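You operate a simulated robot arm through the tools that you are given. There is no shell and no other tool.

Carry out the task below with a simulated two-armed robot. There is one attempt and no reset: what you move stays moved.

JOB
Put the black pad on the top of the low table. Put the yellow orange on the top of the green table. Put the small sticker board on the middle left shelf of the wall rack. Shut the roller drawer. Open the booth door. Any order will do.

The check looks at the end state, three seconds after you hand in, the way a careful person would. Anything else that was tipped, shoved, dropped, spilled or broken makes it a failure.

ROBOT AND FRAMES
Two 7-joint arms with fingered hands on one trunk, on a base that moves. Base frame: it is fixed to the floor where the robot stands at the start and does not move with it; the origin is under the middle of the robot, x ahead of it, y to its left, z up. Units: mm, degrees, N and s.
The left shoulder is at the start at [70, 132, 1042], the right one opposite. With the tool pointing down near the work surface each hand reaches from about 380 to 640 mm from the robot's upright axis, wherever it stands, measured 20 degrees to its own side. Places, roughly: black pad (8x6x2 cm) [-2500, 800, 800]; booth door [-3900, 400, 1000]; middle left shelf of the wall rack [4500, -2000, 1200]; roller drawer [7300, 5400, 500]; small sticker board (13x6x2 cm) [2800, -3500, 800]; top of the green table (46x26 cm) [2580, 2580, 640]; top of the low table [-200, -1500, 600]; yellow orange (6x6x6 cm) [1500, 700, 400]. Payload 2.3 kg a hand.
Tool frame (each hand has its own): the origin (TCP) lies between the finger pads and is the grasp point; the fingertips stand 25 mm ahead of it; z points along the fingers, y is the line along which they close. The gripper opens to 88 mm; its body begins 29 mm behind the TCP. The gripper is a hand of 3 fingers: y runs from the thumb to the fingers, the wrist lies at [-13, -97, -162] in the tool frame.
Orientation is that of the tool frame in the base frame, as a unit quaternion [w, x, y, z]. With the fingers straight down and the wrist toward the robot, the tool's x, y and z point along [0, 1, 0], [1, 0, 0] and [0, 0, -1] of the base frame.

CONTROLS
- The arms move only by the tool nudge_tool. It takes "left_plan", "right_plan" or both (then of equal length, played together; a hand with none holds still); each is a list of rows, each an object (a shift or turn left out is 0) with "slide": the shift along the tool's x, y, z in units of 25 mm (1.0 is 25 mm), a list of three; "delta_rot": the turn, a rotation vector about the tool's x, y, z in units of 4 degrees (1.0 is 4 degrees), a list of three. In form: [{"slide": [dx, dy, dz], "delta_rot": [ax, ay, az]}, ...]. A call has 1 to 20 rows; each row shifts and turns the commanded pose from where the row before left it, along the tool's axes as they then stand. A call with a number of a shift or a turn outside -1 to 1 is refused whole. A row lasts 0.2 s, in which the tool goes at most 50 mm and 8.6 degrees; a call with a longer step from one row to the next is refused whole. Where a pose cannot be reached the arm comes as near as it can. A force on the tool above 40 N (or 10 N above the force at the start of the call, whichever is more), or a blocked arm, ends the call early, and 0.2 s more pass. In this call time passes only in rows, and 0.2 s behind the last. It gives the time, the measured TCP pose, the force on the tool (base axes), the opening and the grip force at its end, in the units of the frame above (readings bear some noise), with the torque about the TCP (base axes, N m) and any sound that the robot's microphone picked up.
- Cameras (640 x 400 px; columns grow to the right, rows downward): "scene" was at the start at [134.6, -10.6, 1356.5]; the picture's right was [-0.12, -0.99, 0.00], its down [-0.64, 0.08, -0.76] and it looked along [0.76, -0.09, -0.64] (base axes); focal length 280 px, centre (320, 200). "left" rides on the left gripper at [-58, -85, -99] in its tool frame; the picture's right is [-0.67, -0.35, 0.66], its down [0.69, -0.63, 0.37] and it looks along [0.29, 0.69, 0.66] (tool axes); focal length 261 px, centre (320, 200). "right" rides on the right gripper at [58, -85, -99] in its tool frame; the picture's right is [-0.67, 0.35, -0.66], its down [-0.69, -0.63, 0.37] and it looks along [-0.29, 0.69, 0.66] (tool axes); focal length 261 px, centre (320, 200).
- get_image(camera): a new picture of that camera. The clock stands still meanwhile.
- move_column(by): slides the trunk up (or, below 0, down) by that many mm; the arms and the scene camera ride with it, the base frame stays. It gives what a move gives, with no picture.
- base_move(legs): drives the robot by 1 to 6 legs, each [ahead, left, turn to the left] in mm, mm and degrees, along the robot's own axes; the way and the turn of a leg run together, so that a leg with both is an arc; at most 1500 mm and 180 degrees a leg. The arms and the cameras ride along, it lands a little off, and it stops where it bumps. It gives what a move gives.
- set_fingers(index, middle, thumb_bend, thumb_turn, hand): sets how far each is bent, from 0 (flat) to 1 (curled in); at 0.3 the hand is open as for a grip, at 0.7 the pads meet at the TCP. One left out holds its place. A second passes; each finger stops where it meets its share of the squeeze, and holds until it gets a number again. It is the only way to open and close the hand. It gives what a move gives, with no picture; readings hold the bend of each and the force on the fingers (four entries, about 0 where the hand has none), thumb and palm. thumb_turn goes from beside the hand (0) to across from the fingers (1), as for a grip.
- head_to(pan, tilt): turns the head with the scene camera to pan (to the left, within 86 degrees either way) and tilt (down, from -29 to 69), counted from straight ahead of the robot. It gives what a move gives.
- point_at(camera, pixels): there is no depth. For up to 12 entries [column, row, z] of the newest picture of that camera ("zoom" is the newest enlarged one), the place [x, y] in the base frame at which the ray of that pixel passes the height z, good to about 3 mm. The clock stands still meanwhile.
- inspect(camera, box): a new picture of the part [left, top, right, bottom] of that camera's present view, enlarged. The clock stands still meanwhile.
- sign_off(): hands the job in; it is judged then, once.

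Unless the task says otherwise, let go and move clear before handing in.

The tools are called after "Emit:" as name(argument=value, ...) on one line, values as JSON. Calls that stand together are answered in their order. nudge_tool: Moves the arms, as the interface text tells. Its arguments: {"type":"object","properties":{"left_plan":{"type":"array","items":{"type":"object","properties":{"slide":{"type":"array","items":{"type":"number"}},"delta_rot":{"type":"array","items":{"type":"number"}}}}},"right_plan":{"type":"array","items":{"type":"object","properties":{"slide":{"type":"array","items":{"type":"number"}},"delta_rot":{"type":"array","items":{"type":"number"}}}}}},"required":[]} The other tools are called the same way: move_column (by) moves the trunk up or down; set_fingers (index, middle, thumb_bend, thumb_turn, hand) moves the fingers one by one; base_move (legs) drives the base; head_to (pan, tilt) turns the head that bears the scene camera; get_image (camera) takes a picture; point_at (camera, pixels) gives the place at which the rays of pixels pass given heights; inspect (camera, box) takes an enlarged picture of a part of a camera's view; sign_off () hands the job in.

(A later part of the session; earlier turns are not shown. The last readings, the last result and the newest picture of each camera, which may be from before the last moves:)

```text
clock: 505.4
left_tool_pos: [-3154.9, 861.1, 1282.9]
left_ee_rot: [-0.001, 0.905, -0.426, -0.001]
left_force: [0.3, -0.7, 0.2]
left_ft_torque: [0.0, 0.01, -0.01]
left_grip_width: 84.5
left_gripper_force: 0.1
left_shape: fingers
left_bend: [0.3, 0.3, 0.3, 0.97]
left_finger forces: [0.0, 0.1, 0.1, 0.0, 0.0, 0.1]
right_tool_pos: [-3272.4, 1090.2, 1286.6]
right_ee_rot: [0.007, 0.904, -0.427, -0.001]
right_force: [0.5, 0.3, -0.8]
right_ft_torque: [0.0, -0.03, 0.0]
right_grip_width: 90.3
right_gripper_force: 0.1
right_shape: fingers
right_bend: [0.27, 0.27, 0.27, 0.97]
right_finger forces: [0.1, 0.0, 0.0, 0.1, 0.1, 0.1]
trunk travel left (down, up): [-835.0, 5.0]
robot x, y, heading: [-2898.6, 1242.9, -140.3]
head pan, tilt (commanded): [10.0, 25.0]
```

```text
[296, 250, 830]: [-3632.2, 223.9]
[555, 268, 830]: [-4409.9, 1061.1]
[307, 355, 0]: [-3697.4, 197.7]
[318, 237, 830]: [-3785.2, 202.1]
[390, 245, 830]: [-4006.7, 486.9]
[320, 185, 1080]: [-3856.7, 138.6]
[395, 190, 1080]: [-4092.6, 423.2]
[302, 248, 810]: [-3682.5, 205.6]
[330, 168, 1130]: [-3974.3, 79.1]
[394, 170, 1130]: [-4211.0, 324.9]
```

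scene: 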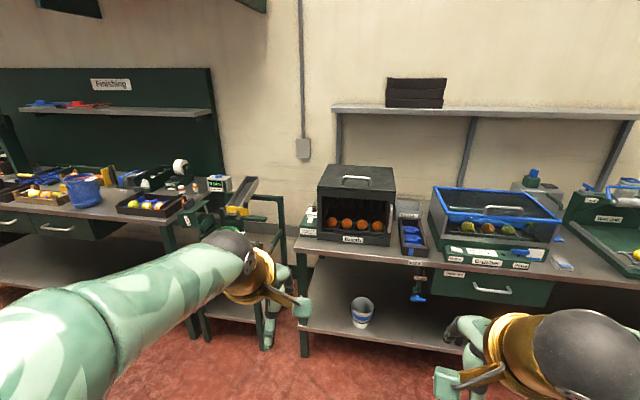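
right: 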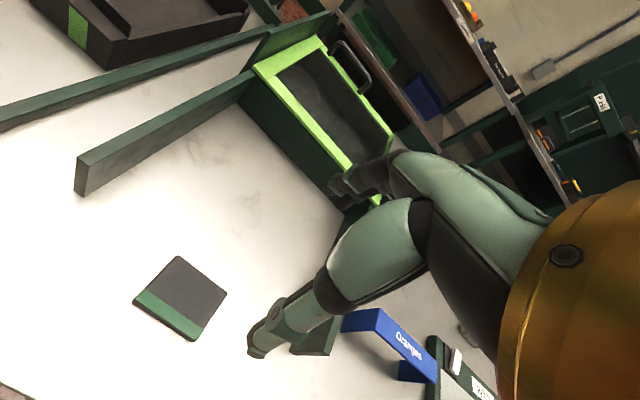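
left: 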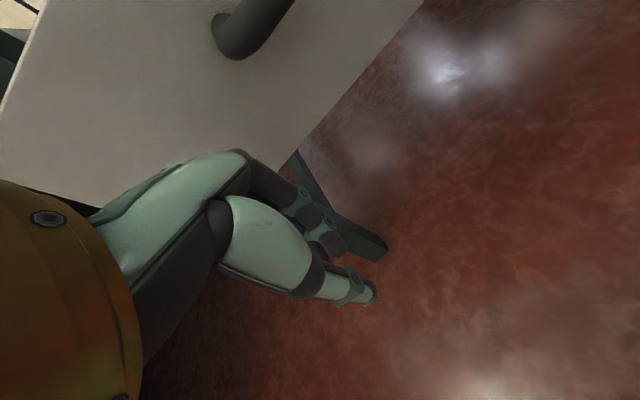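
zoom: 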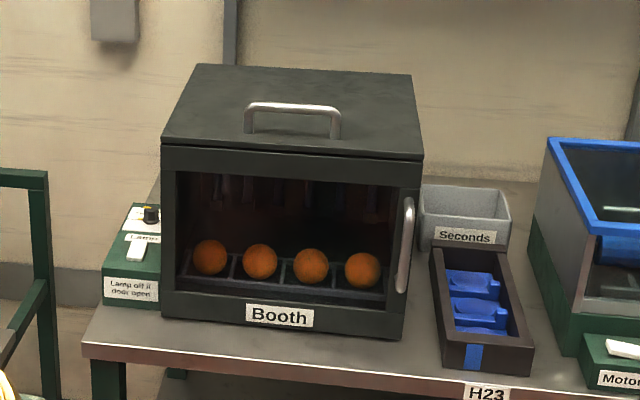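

The booth is a box with a windowed front door: vertical handle on the right near (390,219), so it hinges on the left; the top has a separate lid. I will stand to the right of it facing along the bench, so my right hand (pointing down) can pinch the vertical bar from both sides.

Emit:
base_move(legs=[[0, 0, 88.3], [-490, -738, 0]])

Emit:
head_to(pan=-50, tilt=35)

Emit:
get_image(camera="scene")

```text
clock: 513.8
left_tool_pos: [-3405.6, 924.6, 1283.7]
left_ee_rot: [0.001, 0.947, 0.321, -0.001]
left_force: [0.5, -0.9, -0.4]
left_ft_torque: [-0.03, -0.01, -0.03]
left_grip_width: 84.3
left_gripper_force: 0.1
left_shape: fingers
left_bend: [0.3, 0.3, 0.3, 0.97]
left_finger forces: [0.0, 0.1, 0.1, 0.0, 0.0, 0.0]
right_tool_pos: [-3637.9, 816.8, 1286.3]
right_ee_rot: [0.004, 0.947, 0.32, 0.003]
right_force: [0.1, 0.2, 0.4]
right_ft_torque: [-0.02, 0.02, -0.01]
right_grip_width: 89.9
right_gripper_force: 0.0
right_shape: fingers
right_bend: [0.27, 0.27, 0.27, 0.97]
right_finger forces: [0.0, 0.1, 0.1, 0.0, 0.0, 0.0]
trunk travel left (down, up): [-835.0, 5.0]
robot x, y, heading: [-3781.6, 1196.9, -52.6]
head pan, tilt (commanded): [10.0, 25.0]
```

```text
clock: 515.1
left_tool_pos: [-3406.8, 924.9, 1284.8]
left_ee_rot: [0.0, 0.947, 0.321, -0.001]
left_force: [-1.1, 0.3, -0.4]
left_ft_torque: [-0.01, 0.01, 0.0]
left_grip_width: 84.3
left_gripper_force: 0.0
left_shape: fingers
left_bend: [0.3, 0.3, 0.3, 0.97]
left_finger forces: [0.0, 0.0, 0.0, 0.0, 0.0, 0.0]
right_tool_pos: [-3640.2, 816.0, 1286.9]
right_ee_rot: [0.005, 0.948, 0.319, 0.004]
right_force: [0.3, 0.0, 0.0]
right_ft_torque: [-0.01, 0.04, 0.02]
right_grip_width: 90.2
right_gripper_force: 0.1
right_shape: fingers
right_bend: [0.27, 0.27, 0.27, 0.97]
right_finger forces: [0.1, 0.0, 0.0, 0.0, 0.2, 0.0]
trunk travel left (down, up): [-835.0, 5.0]
robot x, y, heading: [-3779.8, 1198.0, -53.1]
head pan, tilt (commanded): [-50.0, 35.0]
```

```text
taken
```

scene: 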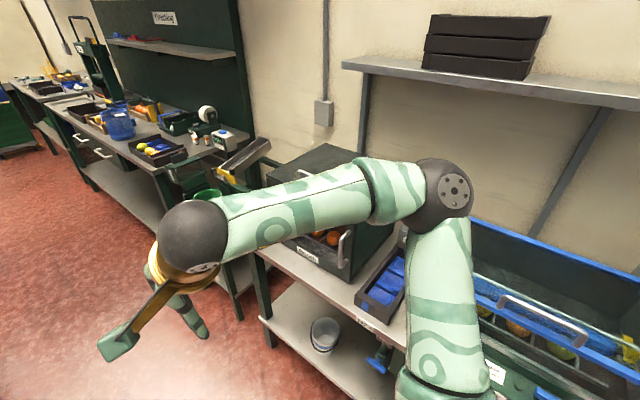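

The handle is visible at (345,248), partly hidden by my arm. I will zoom in to see how far it stands off the door.

Emit:
inspect(camera="scene", box=[280, 200, 400, 300])

Emit:
get_image(camera="right")

Emit:
point_at(camera="scene", pixels=[[347, 232, 1044], [341, 268, 889], [345, 250, 966], [347, 232, 1060], [341, 268, 900], [300, 255, 830], [345, 280, 830], [270, 320, 830], [405, 360, 815]])

```text
4.00 times, centred on (340, 250) of scene
```

zoom: 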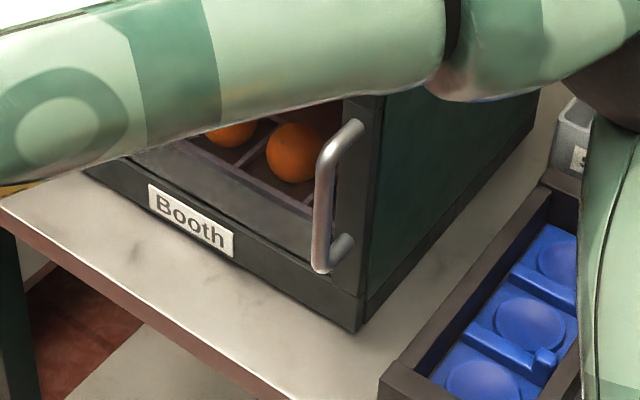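

```text
taken
```

right: 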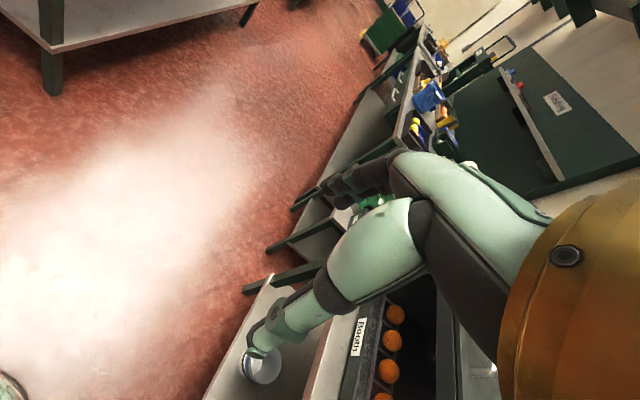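

```text
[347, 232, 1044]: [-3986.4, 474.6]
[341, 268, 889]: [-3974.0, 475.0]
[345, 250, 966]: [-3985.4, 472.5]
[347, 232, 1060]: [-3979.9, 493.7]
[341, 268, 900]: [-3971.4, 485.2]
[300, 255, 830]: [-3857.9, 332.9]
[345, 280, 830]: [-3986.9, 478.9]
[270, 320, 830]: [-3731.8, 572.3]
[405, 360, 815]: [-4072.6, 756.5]
```

The bar handle stands off the door on two mounts, around (-3980,475), z about 890–1045. I will move 166 mm nearer to the bench, then bring the right hand down in front of the handle, still about 100 mm out from it.

Emit:
base_move(legs=[[17, -166, 0]])

Emit:
nudge_tool(right_plan=[{"slide": [-0.96, 0.2, 0]}, {"slide": [-0.96, 0.2, 0]}, {"slide": [-0.96, 0.2, 0]}, {"slide": [-0.96, 0.2, 0]}, {"slide": [-0.96, 0.2, 0]}, {"slide": [-0.96, 0.2, 0]}, {"slide": [-0.96, 0.2, 0]}, {"slide": [-0.92, 0.2, 0]}, {"slide": [0, 0, 1]}, {"slide": [0, 0, 1]}, {"slide": [0, 0, 1]}, {"slide": [0, 0, 1]}])

Emit:
get_image(camera="scene")

Emit:
get_image(camera="right")

```text
clock: 516.5
left_tool_pos: [-3524.7, 815.5, 1284.1]
left_ee_rot: [0.001, 0.947, 0.322, -0.003]
left_force: [0.6, 0.4, -0.8]
left_ft_torque: [-0.04, 0.01, -0.03]
left_grip_width: 84.2
left_gripper_force: 0.1
left_shape: fingers
left_bend: [0.3, 0.3, 0.3, 0.97]
left_finger forces: [0.0, 0.0, 0.1, 0.1, 0.1, 0.0]
right_tool_pos: [-3759.0, 705.2, 1286.5]
right_ee_rot: [0.005, 0.947, 0.321, 0.001]
right_force: [-0.1, 0.6, -1.0]
right_ft_torque: [0.02, -0.01, -0.01]
right_grip_width: 90.4
right_gripper_force: 0.1
right_shape: fingers
right_bend: [0.27, 0.27, 0.27, 0.97]
right_finger forces: [0.1, 0.0, 0.0, 0.0, 0.0, 0.0]
trunk travel left (down, up): [-835.0, 5.0]
robot x, y, heading: [-3907.1, 1084.7, -52.5]
head pan, tilt (commanded): [-50.0, 35.0]
```

```text
clock: 519.1
left_tool_pos: [-3528.8, 811.8, 1284.4]
left_ee_rot: [0.001, 0.947, 0.321, -0.001]
left_force: [0.9, 0.2, 0.1]
left_ft_torque: [-0.01, 0.04, 0.0]
left_grip_width: 84.3
left_gripper_force: 0.0
left_shape: fingers
left_bend: [0.3, 0.3, 0.3, 0.97]
left_finger forces: [0.0, 0.0, 0.1, 0.0, 0.0, 0.0]
right_tool_pos: [-3887.6, 553.1, 1185.8]
right_ee_rot: [0.004, 0.947, 0.321, 0.003]
right_force: [-0.2, 0.9, -0.1]
right_ft_torque: [0.0, -0.02, 0.01]
right_grip_width: 90.4
right_gripper_force: 0.0
right_shape: fingers
right_bend: [0.27, 0.27, 0.27, 0.97]
right_finger forces: [0.0, 0.1, 0.0, 0.1, 0.1, 0.0]
trunk travel left (down, up): [-835.0, 5.0]
robot x, y, heading: [-3903.4, 1081.0, -52.5]
head pan, tilt (commanded): [-50.0, 35.0]
```

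```text
taken
```

scene: 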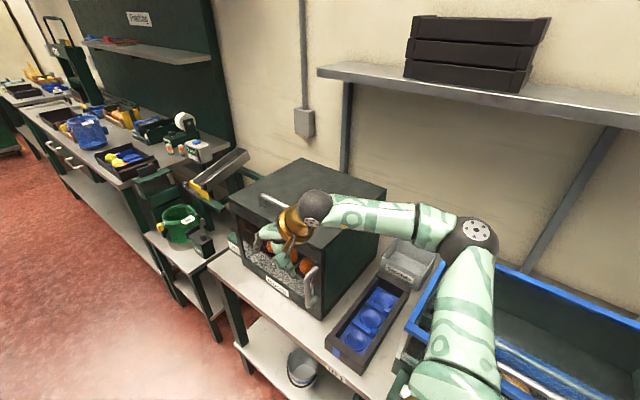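

```text
taken
```

right: 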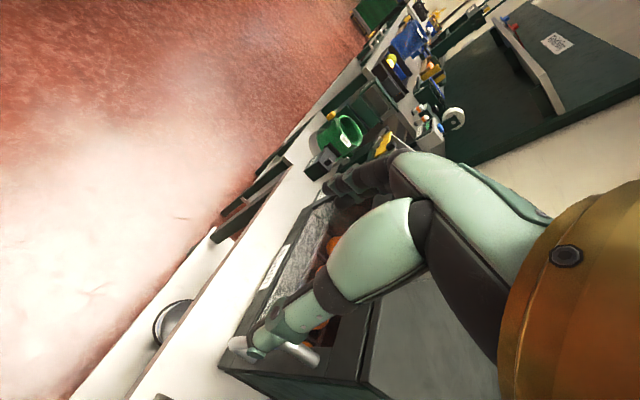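

The right hand hangs in front of the booth's right side at z = 1186; the handle shows at (312,285) in the scene and near (275,350) in the hand camera. I will zoom on both.

Emit:
inspect(camera="scene", box=[250, 220, 370, 320])

Emit:
inspect(camera="right", box=[200, 280, 380, 400])

Emit:
point_at(camera="scene", pixels=[[308, 303, 890], [308, 303, 900], [313, 270, 1030], [313, 270, 1044], [311, 285, 966]])

```text
4.00 times, centred on (310, 270) of scene
```

zoom: 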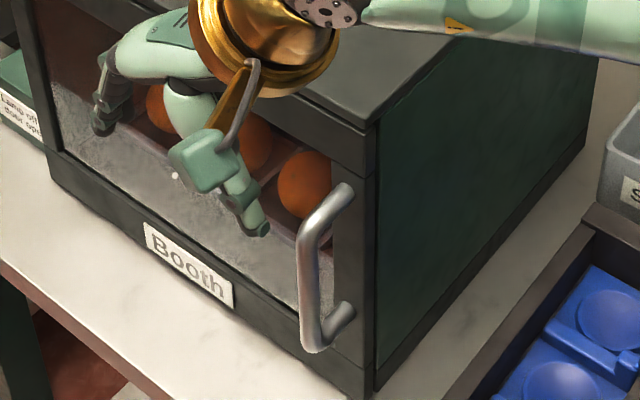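

```text
3.33 times, centred on (290, 340) of right
```

zoom: 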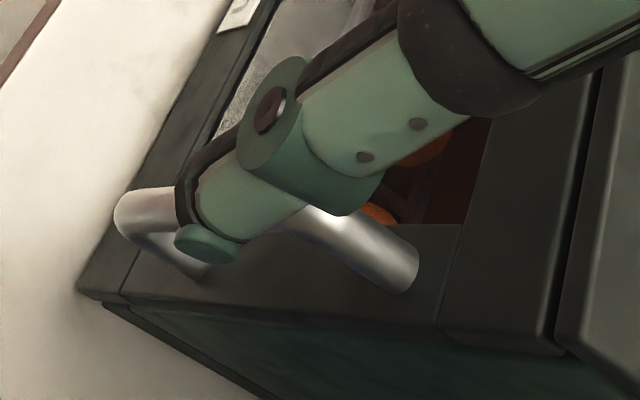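

```text
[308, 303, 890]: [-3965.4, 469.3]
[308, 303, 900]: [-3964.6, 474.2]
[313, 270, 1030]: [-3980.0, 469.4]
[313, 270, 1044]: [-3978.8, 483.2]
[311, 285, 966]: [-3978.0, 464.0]
```

The bar runs between its bottom corner at scene (308,306) / hand camera (233,341) and its top corner at scene (309,277). I will triangulate both ends.

Emit:
point_at(camera="scene", pixels=[[308, 305, 860], [308, 305, 890], [308, 305, 920], [309, 278, 980], [309, 278, 1010], [309, 278, 1040], [316, 267, 1010], [316, 267, 1040], [317, 297, 880], [317, 297, 910]])

Emit:
point_at(camera="right", pixels=[[234, 341, 860], [234, 341, 890], [234, 341, 920], [292, 345, 980], [292, 345, 1010], [292, 345, 1040], [313, 363, 1010], [313, 363, 1040], [253, 361, 880], [253, 361, 910]])

```text
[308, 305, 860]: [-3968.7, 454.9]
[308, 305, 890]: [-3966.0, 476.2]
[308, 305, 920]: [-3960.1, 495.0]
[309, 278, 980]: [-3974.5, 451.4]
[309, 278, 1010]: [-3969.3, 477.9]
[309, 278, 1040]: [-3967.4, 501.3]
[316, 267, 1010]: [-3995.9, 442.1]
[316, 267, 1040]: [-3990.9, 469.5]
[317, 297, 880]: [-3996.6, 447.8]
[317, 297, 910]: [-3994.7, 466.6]
```

```text
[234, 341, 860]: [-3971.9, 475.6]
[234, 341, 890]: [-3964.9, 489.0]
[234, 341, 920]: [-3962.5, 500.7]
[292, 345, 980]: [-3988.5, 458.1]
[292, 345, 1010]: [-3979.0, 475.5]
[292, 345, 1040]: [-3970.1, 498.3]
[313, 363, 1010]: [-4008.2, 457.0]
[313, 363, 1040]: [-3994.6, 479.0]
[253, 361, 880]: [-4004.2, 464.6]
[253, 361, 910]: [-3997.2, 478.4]
```

The bar runs vertically from about z = 930 to 1045 at (-3965,503), some 40 mm proud of the door. I will lower the hand to z = 985 in front of it and tilt the fingers 40° toward the door.

Emit:
nudge_tool(right_plan=[{"slide": [0, -0.15, 1]}, {"slide": [0, -0.15, 1]}, {"slide": [0, 0, 1]}, {"slide": [0, 0, 1]}, {"slide": [0, 0, 1]}, {"slide": [0, 0, 1]}, {"slide": [0, 0, 1]}, {"slide": [0, 0, 1]}, {"delta_rot": [0, -1, 0]}, {"delta_rot": [0, -1, 0]}, {"delta_rot": [0, -1, 0]}, {"delta_rot": [0, -1, 0]}, {"delta_rot": [0, -1, 0]}, {"delta_rot": [0, -1, 0]}, {"delta_rot": [0, -1, 0]}, {"delta_rot": [0, -1, 0]}, {"delta_rot": [0, -1, 0]}, {"delta_rot": [0, -1, 0]}])

Emit:
get_image(camera="scene")

Emit:
get_image(camera="right")

```text
clock: 522.9
left_tool_pos: [-3526.8, 812.3, 1283.3]
left_ee_rot: [0.0, 0.947, 0.322, -0.001]
left_force: [0.4, -0.7, -0.4]
left_ft_torque: [0.0, -0.01, -0.01]
left_grip_width: 84.1
left_gripper_force: 0.0
left_shape: fingers
left_bend: [0.3, 0.3, 0.3, 0.97]
left_finger forces: [0.0, 0.0, 0.0, 0.0, 0.0, 0.0]
right_tool_pos: [-3890.8, 558.7, 987.0]
right_ee_rot: [0.114, 0.891, 0.299, -0.322]
right_force: [-1.2, 0.3, -0.2]
right_ft_torque: [0.01, -0.02, 0.0]
right_grip_width: 90.3
right_gripper_force: 0.0
right_shape: fingers
right_bend: [0.27, 0.27, 0.27, 0.97]
right_finger forces: [0.0, 0.1, 0.1, 0.1, 0.0, 0.0]
trunk travel left (down, up): [-835.0, 5.0]
robot x, y, heading: [-3903.0, 1079.3, -52.4]
head pan, tilt (commanded): [-50.0, 35.0]
```

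```text
taken
```

scene: 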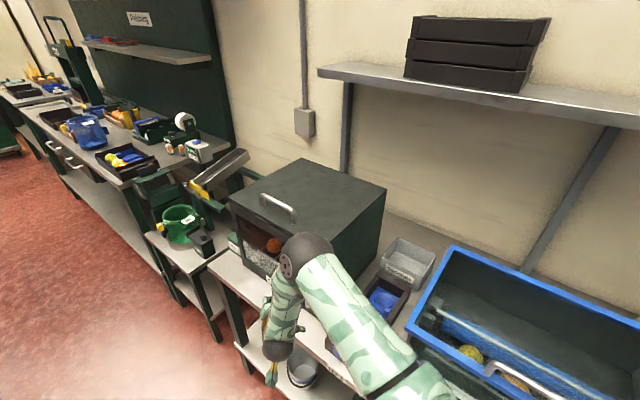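

```text
taken
```

right: 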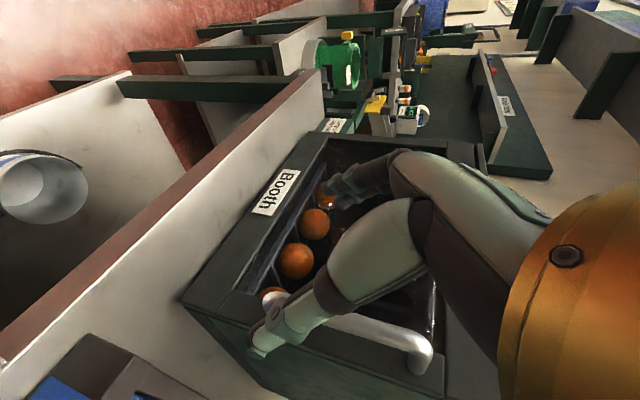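

The hand is tilted toward the door, and the bar is visible from (430,355) leftwards behind the thumb. I will zoom to check the alignment of bar, thumb and fingers.

Emit:
inspect(camera="right", box=[200, 150, 460, 400])

Emit:
point_at(camera="right", pixels=[[425, 350, 1040], [425, 350, 1020], [340, 322, 990], [265, 300, 940]])

```text
1.60 times, centred on (330, 275) of right
```

zoom: 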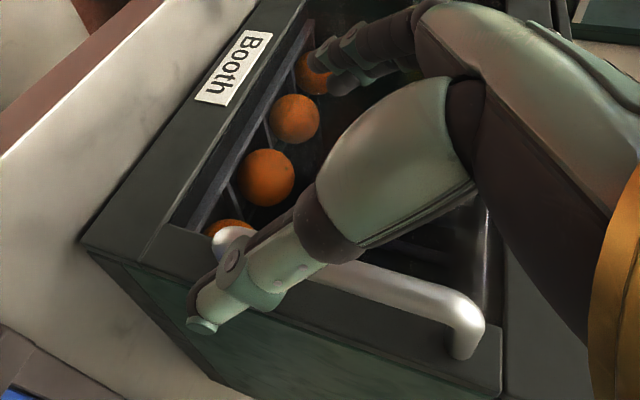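

```text
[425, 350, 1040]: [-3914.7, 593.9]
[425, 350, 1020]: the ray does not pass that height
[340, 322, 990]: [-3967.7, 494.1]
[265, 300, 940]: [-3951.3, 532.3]
```

The bar lines up within a few millimetres sideways and is about 93 mm further in. I will move inward 85 mm so that thumb and fingers straddle it.

Emit:
nudge_tool(right_plan=[{"slide": [-0.65, 0, 0.547]}, {"slide": [-0.65, 0, 0.547]}, {"slide": [-0.65, 0, 0.547]}, {"slide": [-0.65, 0, 0.547]}])

Emit:
get_image(camera="right")

Emit:
inspect(camera="scene", box=[220, 220, 380, 340])

```text
clock: 523.9
left_tool_pos: [-3528.3, 812.1, 1283.3]
left_ee_rot: [0.001, 0.947, 0.321, -0.001]
left_force: [-0.1, 0.2, 0.0]
left_ft_torque: [0.03, 0.03, -0.02]
left_grip_width: 84.4
left_gripper_force: 0.0
left_shape: fingers
left_bend: [0.3, 0.3, 0.3, 0.97]
left_finger forces: [0.0, 0.1, 0.0, 0.1, 0.0, 0.0]
right_tool_pos: [-3959.2, 506.4, 985.3]
right_ee_rot: [0.115, 0.891, 0.3, -0.32]
right_force: [-0.1, 0.0, 0.0]
right_ft_torque: [0.01, 0.02, -0.05]
right_grip_width: 90.3
right_gripper_force: 0.1
right_shape: fingers
right_bend: [0.27, 0.27, 0.27, 0.97]
right_finger forces: [0.0, 0.0, 0.1, 0.1, 0.0, 0.0]
trunk travel left (down, up): [-835.0, 5.0]
robot x, y, heading: [-3906.0, 1084.4, -52.8]
head pan, tilt (commanded): [-50.0, 35.0]
```

```text
taken
```

right: 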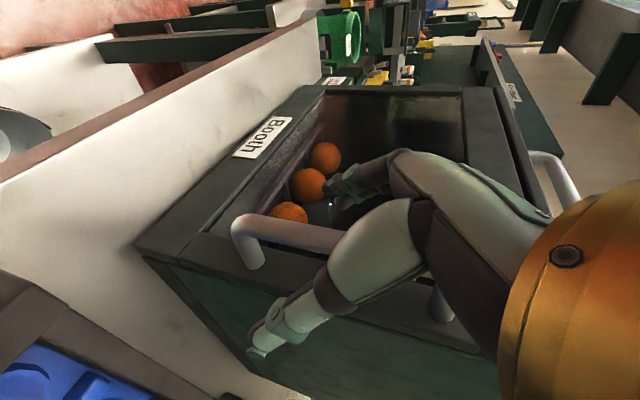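

```text
3.33 times, centred on (300, 280) of scene
```

zoom: 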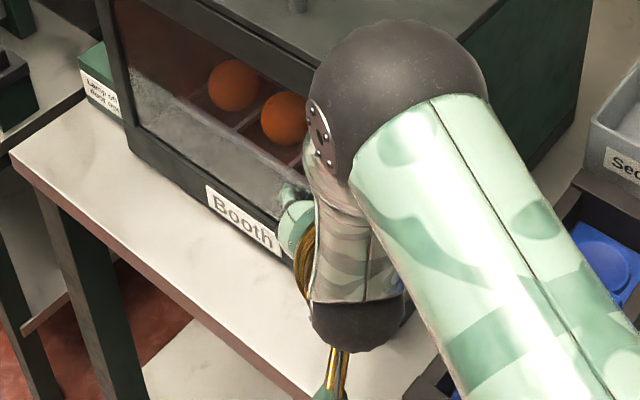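

The bar now runs between thumb and fingers, right through the tool centre at (326,243). I will close the hand on it.

Emit:
set_fingers(hand="right", index=0.75, middle=0.75, thumb_bend=0.75)

Emit:
get_image(camera="right")

```text
clock: 524.9
left_tool_pos: [-3528.8, 811.5, 1283.9]
left_ee_rot: [0.001, 0.947, 0.322, -0.001]
left_force: [0.1, -0.5, 0.7]
left_ft_torque: [0.0, 0.01, -0.01]
left_grip_width: 84.6
left_gripper_force: 0.0
left_shape: fingers
left_bend: [0.3, 0.3, 0.3, 0.97]
left_finger forces: [0.1, 0.1, 0.0, 0.1, 0.0, 0.0]
right_tool_pos: [-3961.0, 507.0, 985.7]
right_ee_rot: [0.115, 0.891, 0.299, -0.321]
right_force: [-0.8, 1.0, 0.0]
right_ft_torque: [0.0, 0.01, 0.0]
right_grip_width: 0.1
right_gripper_force: 0.6
right_shape: fingers
right_bend: [0.74, 0.75, 0.72, 0.97]
right_finger forces: [0.0, 0.0, 0.1, 0.1, 0.6, 0.0]
trunk travel left (down, up): [-835.0, 5.0]
robot x, y, heading: [-3902.9, 1083.2, -52.2]
head pan, tilt (commanded): [-50.0, 35.0]
```

```text
taken
```

right: 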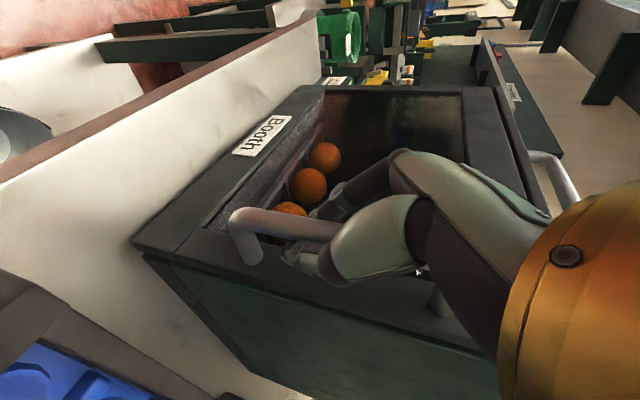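

The fingers closed fully with no squeeze, and the bar passes in front of the closed tips, so it is caged between palm and fingertips like a hook. I will pull outward 15 mm gently and look.

Emit:
nudge_tool(right_plan=[{"slide": [0.23, 0, -0.193]}, {"slide": [0.23, 0, -0.193]}])

Emit:
get_image(camera="right")

```text
clock: 525.5
left_tool_pos: [-3526.7, 811.4, 1282.9]
left_ee_rot: [0.001, 0.947, 0.322, -0.001]
left_force: [0.0, 0.2, 0.6]
left_ft_torque: [0.01, 0.02, 0.0]
left_grip_width: 84.3
left_gripper_force: 0.1
left_shape: fingers
left_bend: [0.3, 0.3, 0.3, 0.97]
left_finger forces: [0.0, 0.0, 0.1, 0.0, 0.0, 0.0]
right_tool_pos: [-3946.6, 517.3, 984.9]
right_ee_rot: [0.114, 0.891, 0.299, -0.321]
right_force: [0.2, -0.3, 0.9]
right_ft_torque: [-0.01, 0.0, 0.0]
right_grip_width: 0.0
right_gripper_force: 0.1
right_shape: fingers
right_bend: [0.74, 0.75, 0.72, 0.97]
right_finger forces: [0.0, 0.0, 0.1, 0.0, 0.0, 0.0]
trunk travel left (down, up): [-835.0, 5.0]
robot x, y, heading: [-3902.9, 1081.7, -52.7]
head pan, tilt (commanded): [-50.0, 35.0]
```

```text
taken
```

right: 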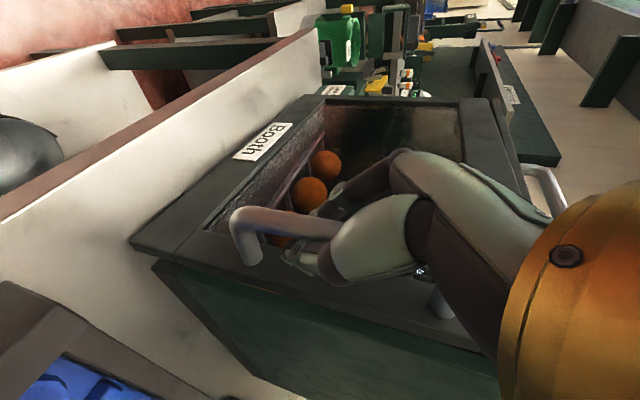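

The door frame is separating from the box (a dark gap shows along (160,262)–(500,375)) with practically no force, so the door is opening on a left hinge. I will keep pulling along the arc.

Emit:
nudge_tool(right_plan=[{"slide": [0.429, 0.195, -0.36]}, {"slide": [0.429, 0.195, -0.36]}, {"slide": [0.429, 0.195, -0.36]}, {"slide": [0.429, 0.244, -0.36]}, {"slide": [0.429, 0.244, -0.36]}])

Emit:
get_image(camera="right")

Emit:
get_image(camera="scene")

```text
clock: 526.7
left_tool_pos: [-3526.4, 812.1, 1282.9]
left_ee_rot: [0.0, 0.947, 0.321, -0.002]
left_force: [0.5, 0.0, 0.3]
left_ft_torque: [-0.02, 0.01, 0.01]
left_grip_width: 84.4
left_gripper_force: 0.1
left_shape: fingers
left_bend: [0.3, 0.3, 0.3, 0.97]
left_finger forces: [0.0, 0.0, 0.0, 0.0, 0.1, 0.0]
right_tool_pos: [-3874.1, 537.1, 985.2]
right_ee_rot: [0.115, 0.891, 0.299, -0.321]
right_force: [0.3, 0.9, 0.3]
right_ft_torque: [0.02, 0.0, 0.01]
right_grip_width: 0.3
right_gripper_force: 0.1
right_shape: fingers
right_bend: [0.74, 0.75, 0.71, 0.97]
right_finger forces: [0.0, 0.0, 0.1, 0.1, 0.0, 0.1]
trunk travel left (down, up): [-835.0, 5.0]
robot x, y, heading: [-3902.6, 1084.3, -52.7]
head pan, tilt (commanded): [-50.0, 35.0]
```

```text
taken
```

right: 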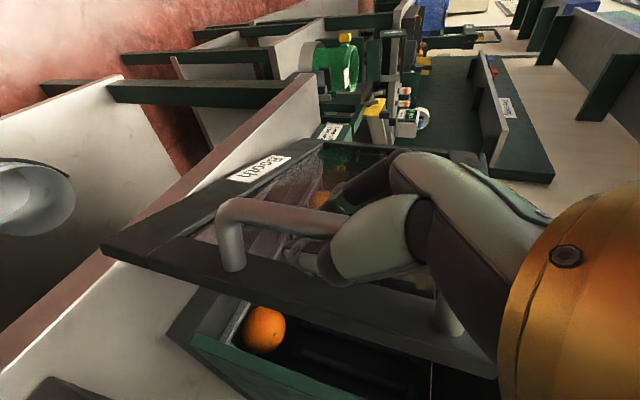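

```text
taken
```

scene: 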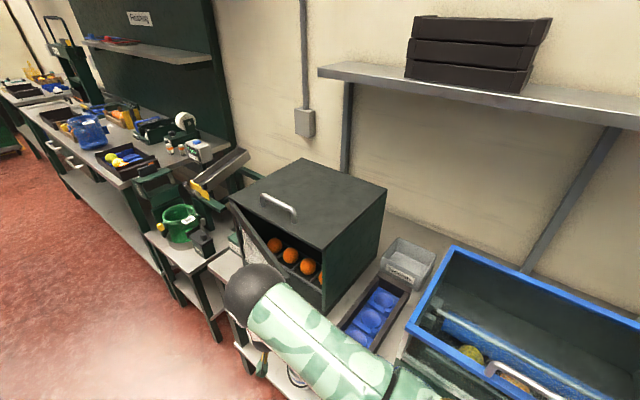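

The door swings freely, now about 16° open. The arm is near its reach limit further along, so I will continue the arc with small base moves, keeping the hand hooked.

Emit:
base_move(legs=[[49, 78, 0]])

Emit:
get_image(camera="right")

Emit:
get_image(camera="scene")

```text
clock: 527.9
left_tool_pos: [-3444.3, 821.1, 1286.5]
left_ee_rot: [0.001, 0.947, 0.321, 0.002]
left_force: [0.2, -0.5, -0.2]
left_ft_torque: [-0.01, -0.06, 0.03]
left_grip_width: 84.4
left_gripper_force: 0.1
left_shape: fingers
left_bend: [0.3, 0.3, 0.3, 0.97]
left_finger forces: [0.1, 0.1, 0.0, 0.1, 0.0, 0.1]
right_tool_pos: [-3789.6, 545.3, 986.3]
right_ee_rot: [0.116, 0.892, 0.299, -0.319]
right_force: [-0.3, 0.8, -0.2]
right_ft_torque: [-0.04, 0.02, 0.06]
right_grip_width: 0.2
right_gripper_force: 1.0
right_shape: fingers
right_bend: [0.74, 0.75, 0.71, 0.97]
right_finger forces: [0.0, 0.1, 0.0, 0.0, 1.0, 1.0]
trunk travel left (down, up): [-835.0, 5.0]
robot x, y, heading: [-3810.6, 1089.9, -52.3]
head pan, tilt (commanded): [-50.0, 35.0]
```

```text
taken
```

right: 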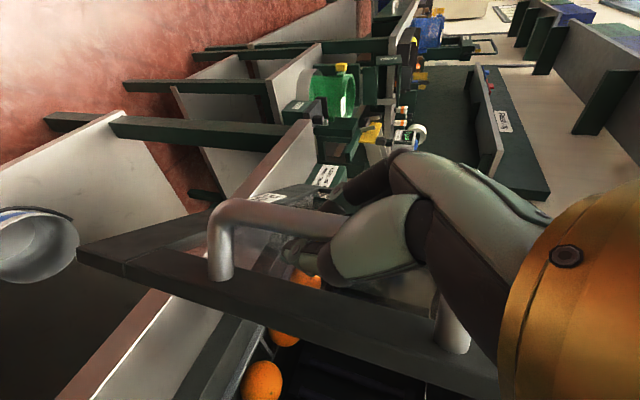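

```text
taken
```

scene: 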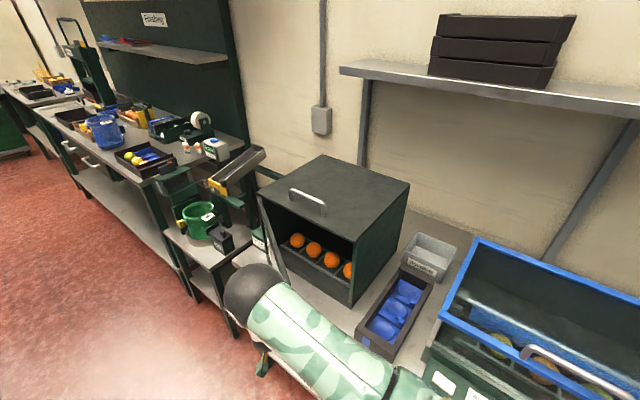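

The door is now about 30° open with only a light touch on the thumb. Before going further I will check what stands in the door's swing on the left (the small stand with the green cup).

Emit:
point_at(camera="scene", pixels=[[230, 270, 700], [255, 250, 700], [222, 245, 800], [210, 215, 850], [240, 300, 700], [258, 200, 1119], [260, 245, 830], [235, 165, 900], [265, 155, 900]])

Emit:
inspect(camera="scene", box=[140, 120, 340, 330])

```text
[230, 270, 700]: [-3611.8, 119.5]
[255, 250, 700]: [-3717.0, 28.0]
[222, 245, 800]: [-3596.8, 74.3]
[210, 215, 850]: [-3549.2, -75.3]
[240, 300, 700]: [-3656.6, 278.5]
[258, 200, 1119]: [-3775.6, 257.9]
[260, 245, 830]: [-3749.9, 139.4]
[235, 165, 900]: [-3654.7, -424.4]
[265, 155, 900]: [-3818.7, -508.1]
```

```text
1.90 times, centred on (240, 225) of scene
```

zoom: 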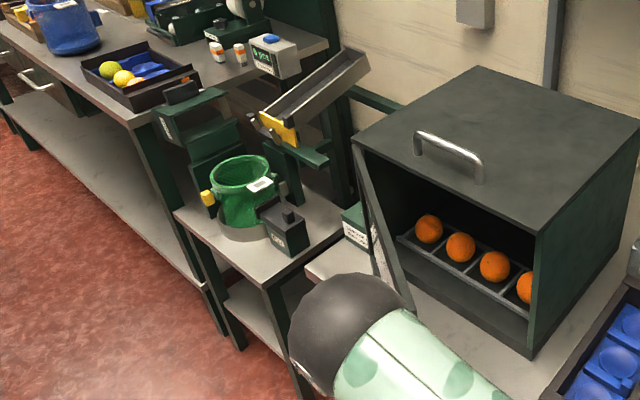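

The stand lies more than 170 mm left of the hinge line, so a door opened to 90° stays clear of it. I will continue the arc with the next base step.

Emit:
base_move(legs=[[62, 60, 0]])

Emit:
get_image(camera="right")

Emit:
get_image(camera="scene")

```text
clock: 528.9
left_tool_pos: [-3358.1, 810.0, 1287.0]
left_ee_rot: [0.002, 0.947, 0.322, 0.001]
left_force: [-0.1, -0.1, -0.1]
left_ft_torque: [0.01, 0.0, -0.02]
left_grip_width: 84.2
left_gripper_force: 0.1
left_shape: fingers
left_bend: [0.3, 0.3, 0.3, 0.97]
left_finger forces: [0.0, 0.0, 0.0, 0.1, 0.0, 0.0]
right_tool_pos: [-3703.9, 536.4, 986.3]
right_ee_rot: [0.116, 0.892, 0.299, -0.318]
right_force: [-0.1, 3.1, -2.2]
right_ft_torque: [-0.14, 0.13, 0.03]
right_grip_width: 0.0
right_gripper_force: 2.4
right_shape: fingers
right_bend: [0.74, 0.75, 0.72, 0.97]
right_finger forces: [0.0, 0.1, 0.0, 0.0, 2.3, 2.2]
trunk travel left (down, up): [-835.0, 5.0]
robot x, y, heading: [-3727.3, 1077.7, -52.4]
head pan, tilt (commanded): [-50.0, 35.0]
```

```text
taken
```

right: 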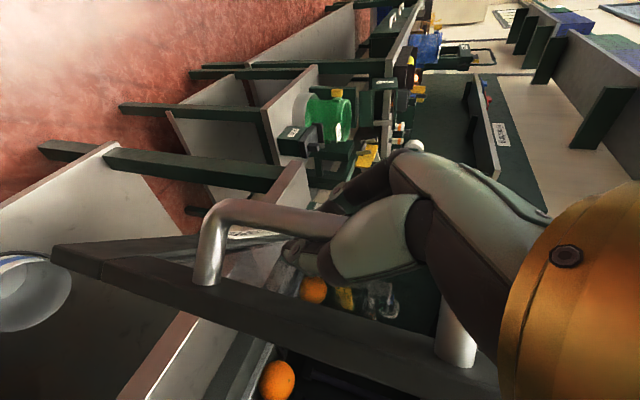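

```text
taken
```

scene: 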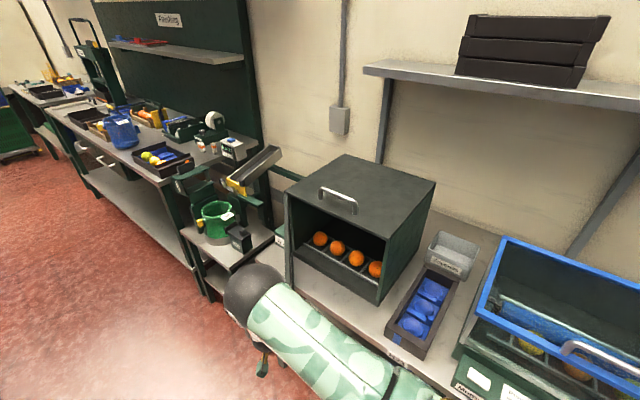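

The door is about 45° open and still light (4 N), though the thumb now rubs the door. I will turn the hand 25° clockwise about the vertical so it follows the door, then go on.

Emit:
nudge_tool(right_plan=[{"delta_rot": [0.669, 0, 0.797]}, {"delta_rot": [0.669, 0, 0.797]}, {"delta_rot": [0.669, 0, 0.797]}, {"delta_rot": [0.669, 0, 0.797]}, {"delta_rot": [0.669, 0, 0.797]}, {"delta_rot": [0.669, 0, 0.797]}])

Emit:
get_image(camera="right")

```text
clock: 530.3
left_tool_pos: [-3351.0, 812.1, 1285.3]
left_ee_rot: [0.001, 0.947, 0.322, -0.001]
left_force: [-0.6, -0.3, -0.5]
left_ft_torque: [0.02, -0.02, 0.0]
left_grip_width: 84.1
left_gripper_force: 0.0
left_shape: fingers
left_bend: [0.3, 0.3, 0.3, 0.97]
left_finger forces: [0.1, 0.0, 0.0, 0.1, 0.0, 0.0]
right_tool_pos: [-3697.5, 537.6, 987.0]
right_ee_rot: [0.04, 0.935, 0.1, -0.337]
right_force: [1.6, 7.8, -1.5]
right_ft_torque: [-0.23, 0.26, 0.14]
right_grip_width: 0.0
right_gripper_force: 4.6
right_shape: fingers
right_bend: [0.74, 0.75, 0.72, 0.97]
right_finger forces: [0.0, 0.0, 0.0, 0.0, 5.0, 4.7]
trunk travel left (down, up): [-835.0, 5.0]
robot x, y, heading: [-3727.8, 1079.3, -52.6]
head pan, tilt (commanded): [-50.0, 35.0]
```

```text
taken
```

right: 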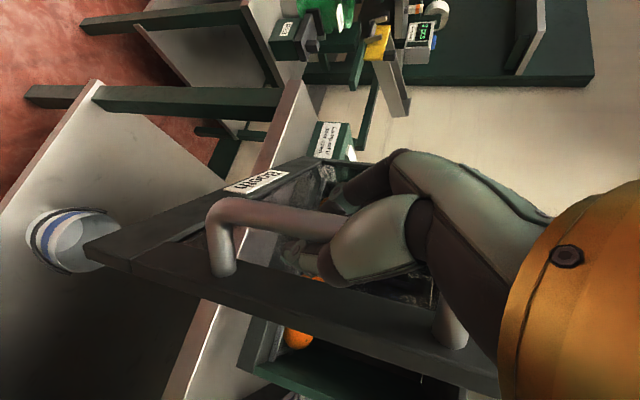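

The hand now follows the door at modest force (8 N). Next arc step by base.

Emit:
base_move(legs=[[40, 27, 0], [40, 20, 0]])

Emit:
get_image(camera="right")

Emit:
get_image(camera="scene")

```text
clock: 531.8
left_tool_pos: [-3272.2, 780.4, 1287.8]
left_ee_rot: [0.004, 0.947, 0.322, 0.001]
left_force: [0.0, 1.4, 0.6]
left_ft_torque: [-0.03, -0.02, 0.05]
left_grip_width: 84.5
left_gripper_force: 0.1
left_shape: fingers
left_bend: [0.3, 0.3, 0.3, 0.97]
left_finger forces: [0.0, 0.1, 0.1, 0.0, 0.0, 0.1]
right_tool_pos: [-3616.9, 505.3, 986.4]
right_ee_rot: [0.042, 0.937, 0.1, -0.333]
right_force: [2.2, 5.3, -6.7]
right_ft_torque: [-0.27, 0.36, 0.09]
right_grip_width: 0.0
right_gripper_force: 5.7
right_shape: fingers
right_bend: [0.74, 0.75, 0.72, 0.97]
right_finger forces: [0.0, 0.0, 0.0, 0.1, 6.1, 4.7]
trunk travel left (down, up): [-835.0, 5.0]
robot x, y, heading: [-3641.8, 1042.3, -52.7]
head pan, tilt (commanded): [-50.0, 35.0]
```

```text
taken
```

right: 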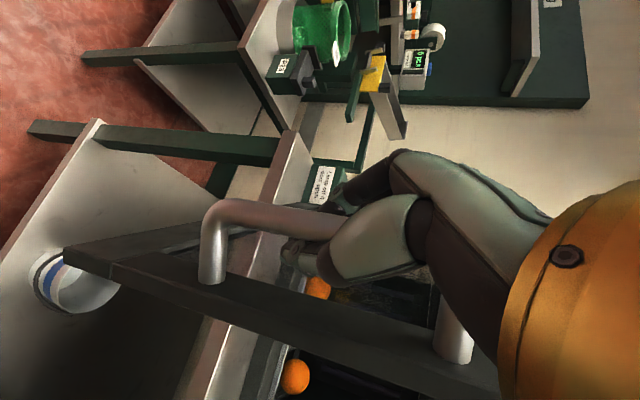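

```text
taken
```

scene: 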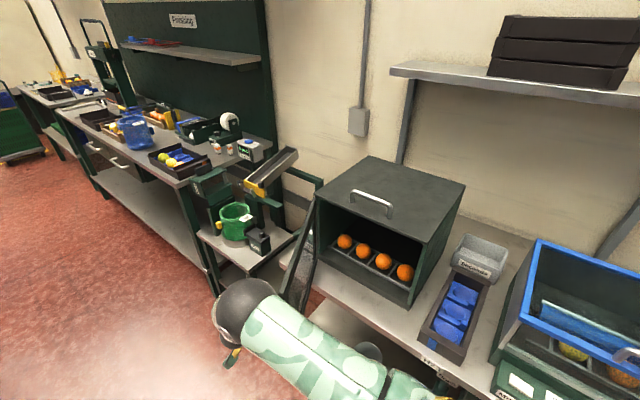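

About 62° open, force still under 10 N. I will turn the hand another 20° and continue the arc to near 85°.

Emit:
nudge_tool(right_plan=[{"delta_rot": [0.643, 0, 0.766]}, {"delta_rot": [0.643, 0, 0.766]}, {"delta_rot": [0.643, 0, 0.766]}, {"delta_rot": [0.643, 0, 0.766]}, {"delta_rot": [0.643, 0, 0.766]}])

Emit:
base_move(legs=[[56, 17, 0]])

Emit:
get_image(camera="right")

Emit:
get_image(camera="scene")

```text
clock: 533.0
left_tool_pos: [-3264.3, 779.6, 1283.9]
left_ee_rot: [0.002, 0.947, 0.322, -0.003]
left_force: [0.2, -0.4, -0.1]
left_ft_torque: [0.01, 0.03, -0.02]
left_grip_width: 84.2
left_gripper_force: 0.0
left_shape: fingers
left_bend: [0.3, 0.3, 0.3, 0.97]
left_finger forces: [0.1, 0.0, 0.0, 0.1, 0.0, 0.0]
right_tool_pos: [-3610.5, 504.8, 985.1]
right_ee_rot: [-0.02, 0.939, -0.063, -0.338]
right_force: [4.9, 9.1, -1.4]
right_ft_torque: [-0.18, 0.45, 0.25]
right_grip_width: 0.0
right_gripper_force: 7.1
right_shape: fingers
right_bend: [0.74, 0.75, 0.72, 0.97]
right_finger forces: [0.0, 0.0, 0.0, 0.1, 7.4, 6.3]
trunk travel left (down, up): [-835.0, 5.0]
robot x, y, heading: [-3642.6, 1044.7, -52.6]
head pan, tilt (commanded): [-50.0, 35.0]
```

```text
clock: 533.9
left_tool_pos: [-3223.4, 747.5, 1286.8]
left_ee_rot: [0.004, 0.947, 0.322, 0.001]
left_force: [-0.8, 0.1, -0.4]
left_ft_torque: [-0.01, -0.04, 0.03]
left_grip_width: 84.3
left_gripper_force: 0.1
left_shape: fingers
left_bend: [0.3, 0.3, 0.3, 0.97]
left_finger forces: [0.0, 0.0, 0.1, 0.1, 0.0, 0.1]
right_tool_pos: [-3568.1, 473.1, 985.5]
right_ee_rot: [-0.021, 0.94, -0.061, -0.335]
right_force: [7.3, 10.7, -7.1]
right_ft_torque: [-0.25, 0.58, 0.2]
right_grip_width: 0.0
right_gripper_force: 7.8
right_shape: fingers
right_bend: [0.74, 0.75, 0.72, 0.96]
right_finger forces: [0.0, 0.1, 0.0, 0.1, 10.6, 5.7]
trunk travel left (down, up): [-835.0, 5.0]
robot x, y, heading: [-3597.1, 1007.3, -52.5]
head pan, tilt (commanded): [-50.0, 35.0]
```

```text
taken
```

right: 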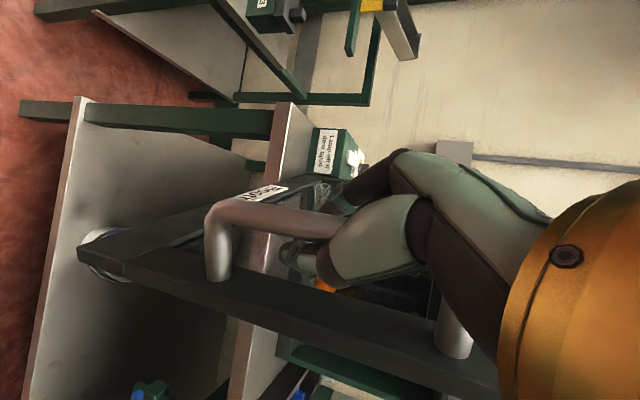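

```text
taken
```

scene: 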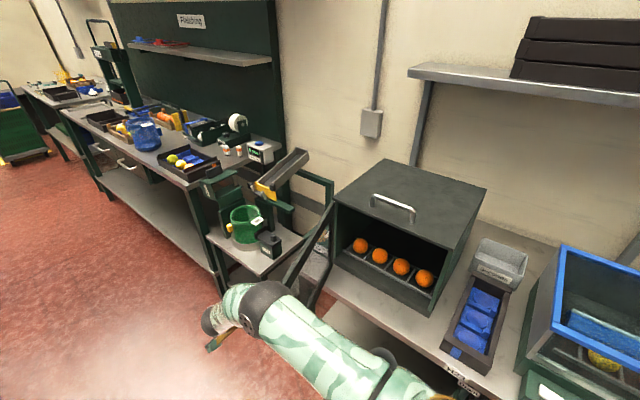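

The door is now about 70° open; the force is creeping up to 15 N as the grip geometry tightens. I will let go here and finish the swing by pushing the door's inner side. First I open the fingers, keeping the thumb still.

Emit:
set_fingers(hand="right", index=0.25, middle=0.25)

Emit:
get_image(camera="right")

```text
clock: 534.9
left_tool_pos: [-3216.7, 743.8, 1283.1]
left_ee_rot: [0.002, 0.946, 0.323, -0.002]
left_force: [0.4, -0.6, 0.2]
left_ft_torque: [0.01, -0.02, 0.04]
left_grip_width: 84.6
left_gripper_force: 0.0
left_shape: fingers
left_bend: [0.3, 0.3, 0.3, 0.97]
left_finger forces: [0.1, 0.0, 0.0, 0.0, 0.0, 0.0]
right_tool_pos: [-3562.5, 470.8, 984.7]
right_ee_rot: [-0.021, 0.939, -0.061, -0.338]
right_force: [5.2, 5.0, 0.4]
right_ft_torque: [0.09, 0.32, 0.06]
right_grip_width: 44.0
right_gripper_force: 7.5
right_shape: fingers
right_bend: [0.25, 0.25, 0.74, 0.98]
right_finger forces: [0.1, 0.0, 0.1, 0.0, 9.0, 6.0]
trunk travel left (down, up): [-835.0, 5.0]
robot x, y, heading: [-3593.9, 1014.9, -52.7]
head pan, tilt (commanded): [-50.0, 35.0]
```

```text
taken
```

right: 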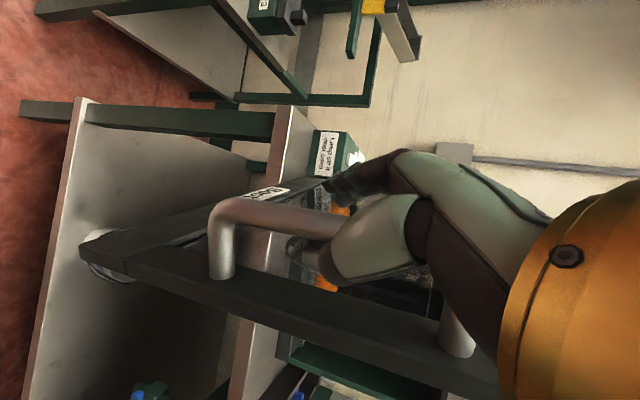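

The thumb alone still touches the bar, and the view of bar and door frame looks much like when I first closed the hand, so opening the thumb should free it. I will open it and look.

Emit:
set_fingers(hand="right", thumb_bend=0.25)

Emit:
get_image(camera="right")

Emit:
get_image(camera="scene")

```text
clock: 535.9
left_tool_pos: [-3219.7, 741.9, 1284.2]
left_ee_rot: [0.0, 0.947, 0.322, -0.001]
left_force: [1.1, 0.2, 0.2]
left_ft_torque: [-0.02, -0.01, -0.01]
left_grip_width: 84.3
left_gripper_force: 0.0
left_shape: fingers
left_bend: [0.3, 0.3, 0.3, 0.97]
left_finger forces: [0.0, 0.0, 0.0, 0.0, 0.1, 0.0]
right_tool_pos: [-3564.7, 467.7, 982.5]
right_ee_rot: [-0.023, 0.939, -0.061, -0.336]
right_force: [0.6, 0.0, 0.2]
right_ft_torque: [0.0, 0.01, 0.02]
right_grip_width: 93.9
right_gripper_force: 0.0
right_shape: fingers
right_bend: [0.25, 0.25, 0.25, 0.97]
right_finger forces: [0.0, 0.0, 0.0, 0.0, 0.0, 0.1]
trunk travel left (down, up): [-835.0, 5.0]
robot x, y, heading: [-3594.8, 1014.0, -52.5]
head pan, tilt (commanded): [-50.0, 35.0]
```

```text
taken
```

right: 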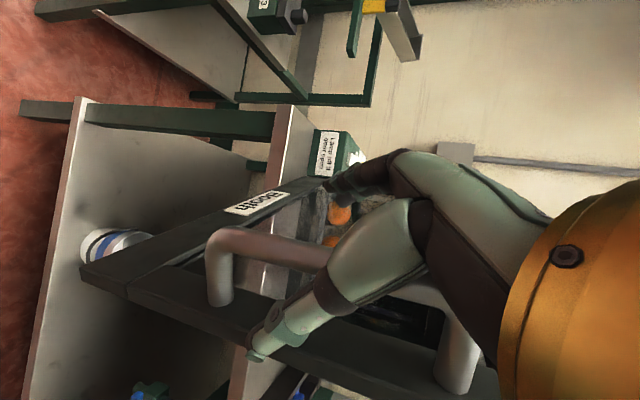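

```text
taken
```

scene: 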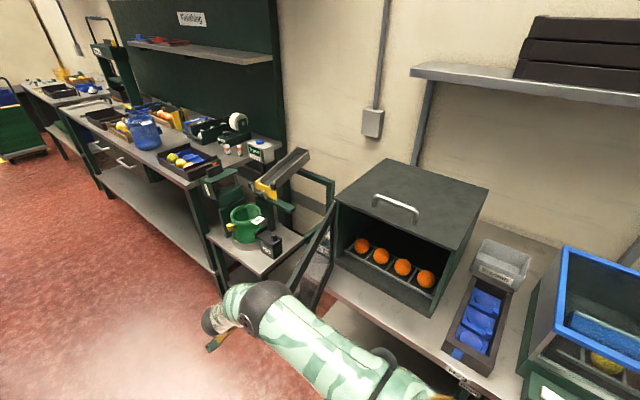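

The hand is free of all forces and the door stayed open. I will withdraw the hand from the bar by moving the base diagonally away from the door's face.

Emit:
base_move(legs=[[60, 60, 0]])

Emit:
get_image(camera="right")

```text
clock: 537.0
left_tool_pos: [-3142.6, 731.6, 1286.5]
left_ee_rot: [0.003, 0.946, 0.323, 0.003]
left_force: [-0.2, 0.9, 0.3]
left_ft_torque: [0.02, -0.03, 0.03]
left_grip_width: 84.4
left_gripper_force: 0.1
left_shape: fingers
left_bend: [0.3, 0.3, 0.3, 0.97]
left_finger forces: [0.1, 0.0, 0.0, 0.0, 0.0, 0.1]
right_tool_pos: [-3485.7, 458.6, 983.7]
right_ee_rot: [-0.022, 0.941, -0.06, -0.334]
right_force: [-0.4, 0.6, -0.3]
right_ft_torque: [-0.04, -0.02, 0.02]
right_grip_width: 93.9
right_gripper_force: 0.0
right_shape: fingers
right_bend: [0.25, 0.25, 0.25, 0.97]
right_finger forces: [0.1, 0.1, 0.0, 0.0, 0.1, 0.0]
trunk travel left (down, up): [-835.0, 5.0]
robot x, y, heading: [-3511.1, 997.9, -52.3]
head pan, tilt (commanded): [-50.0, 35.0]
```

```text
taken
```

right: 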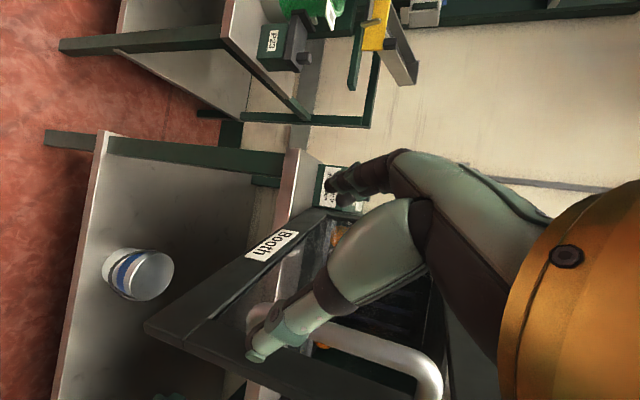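

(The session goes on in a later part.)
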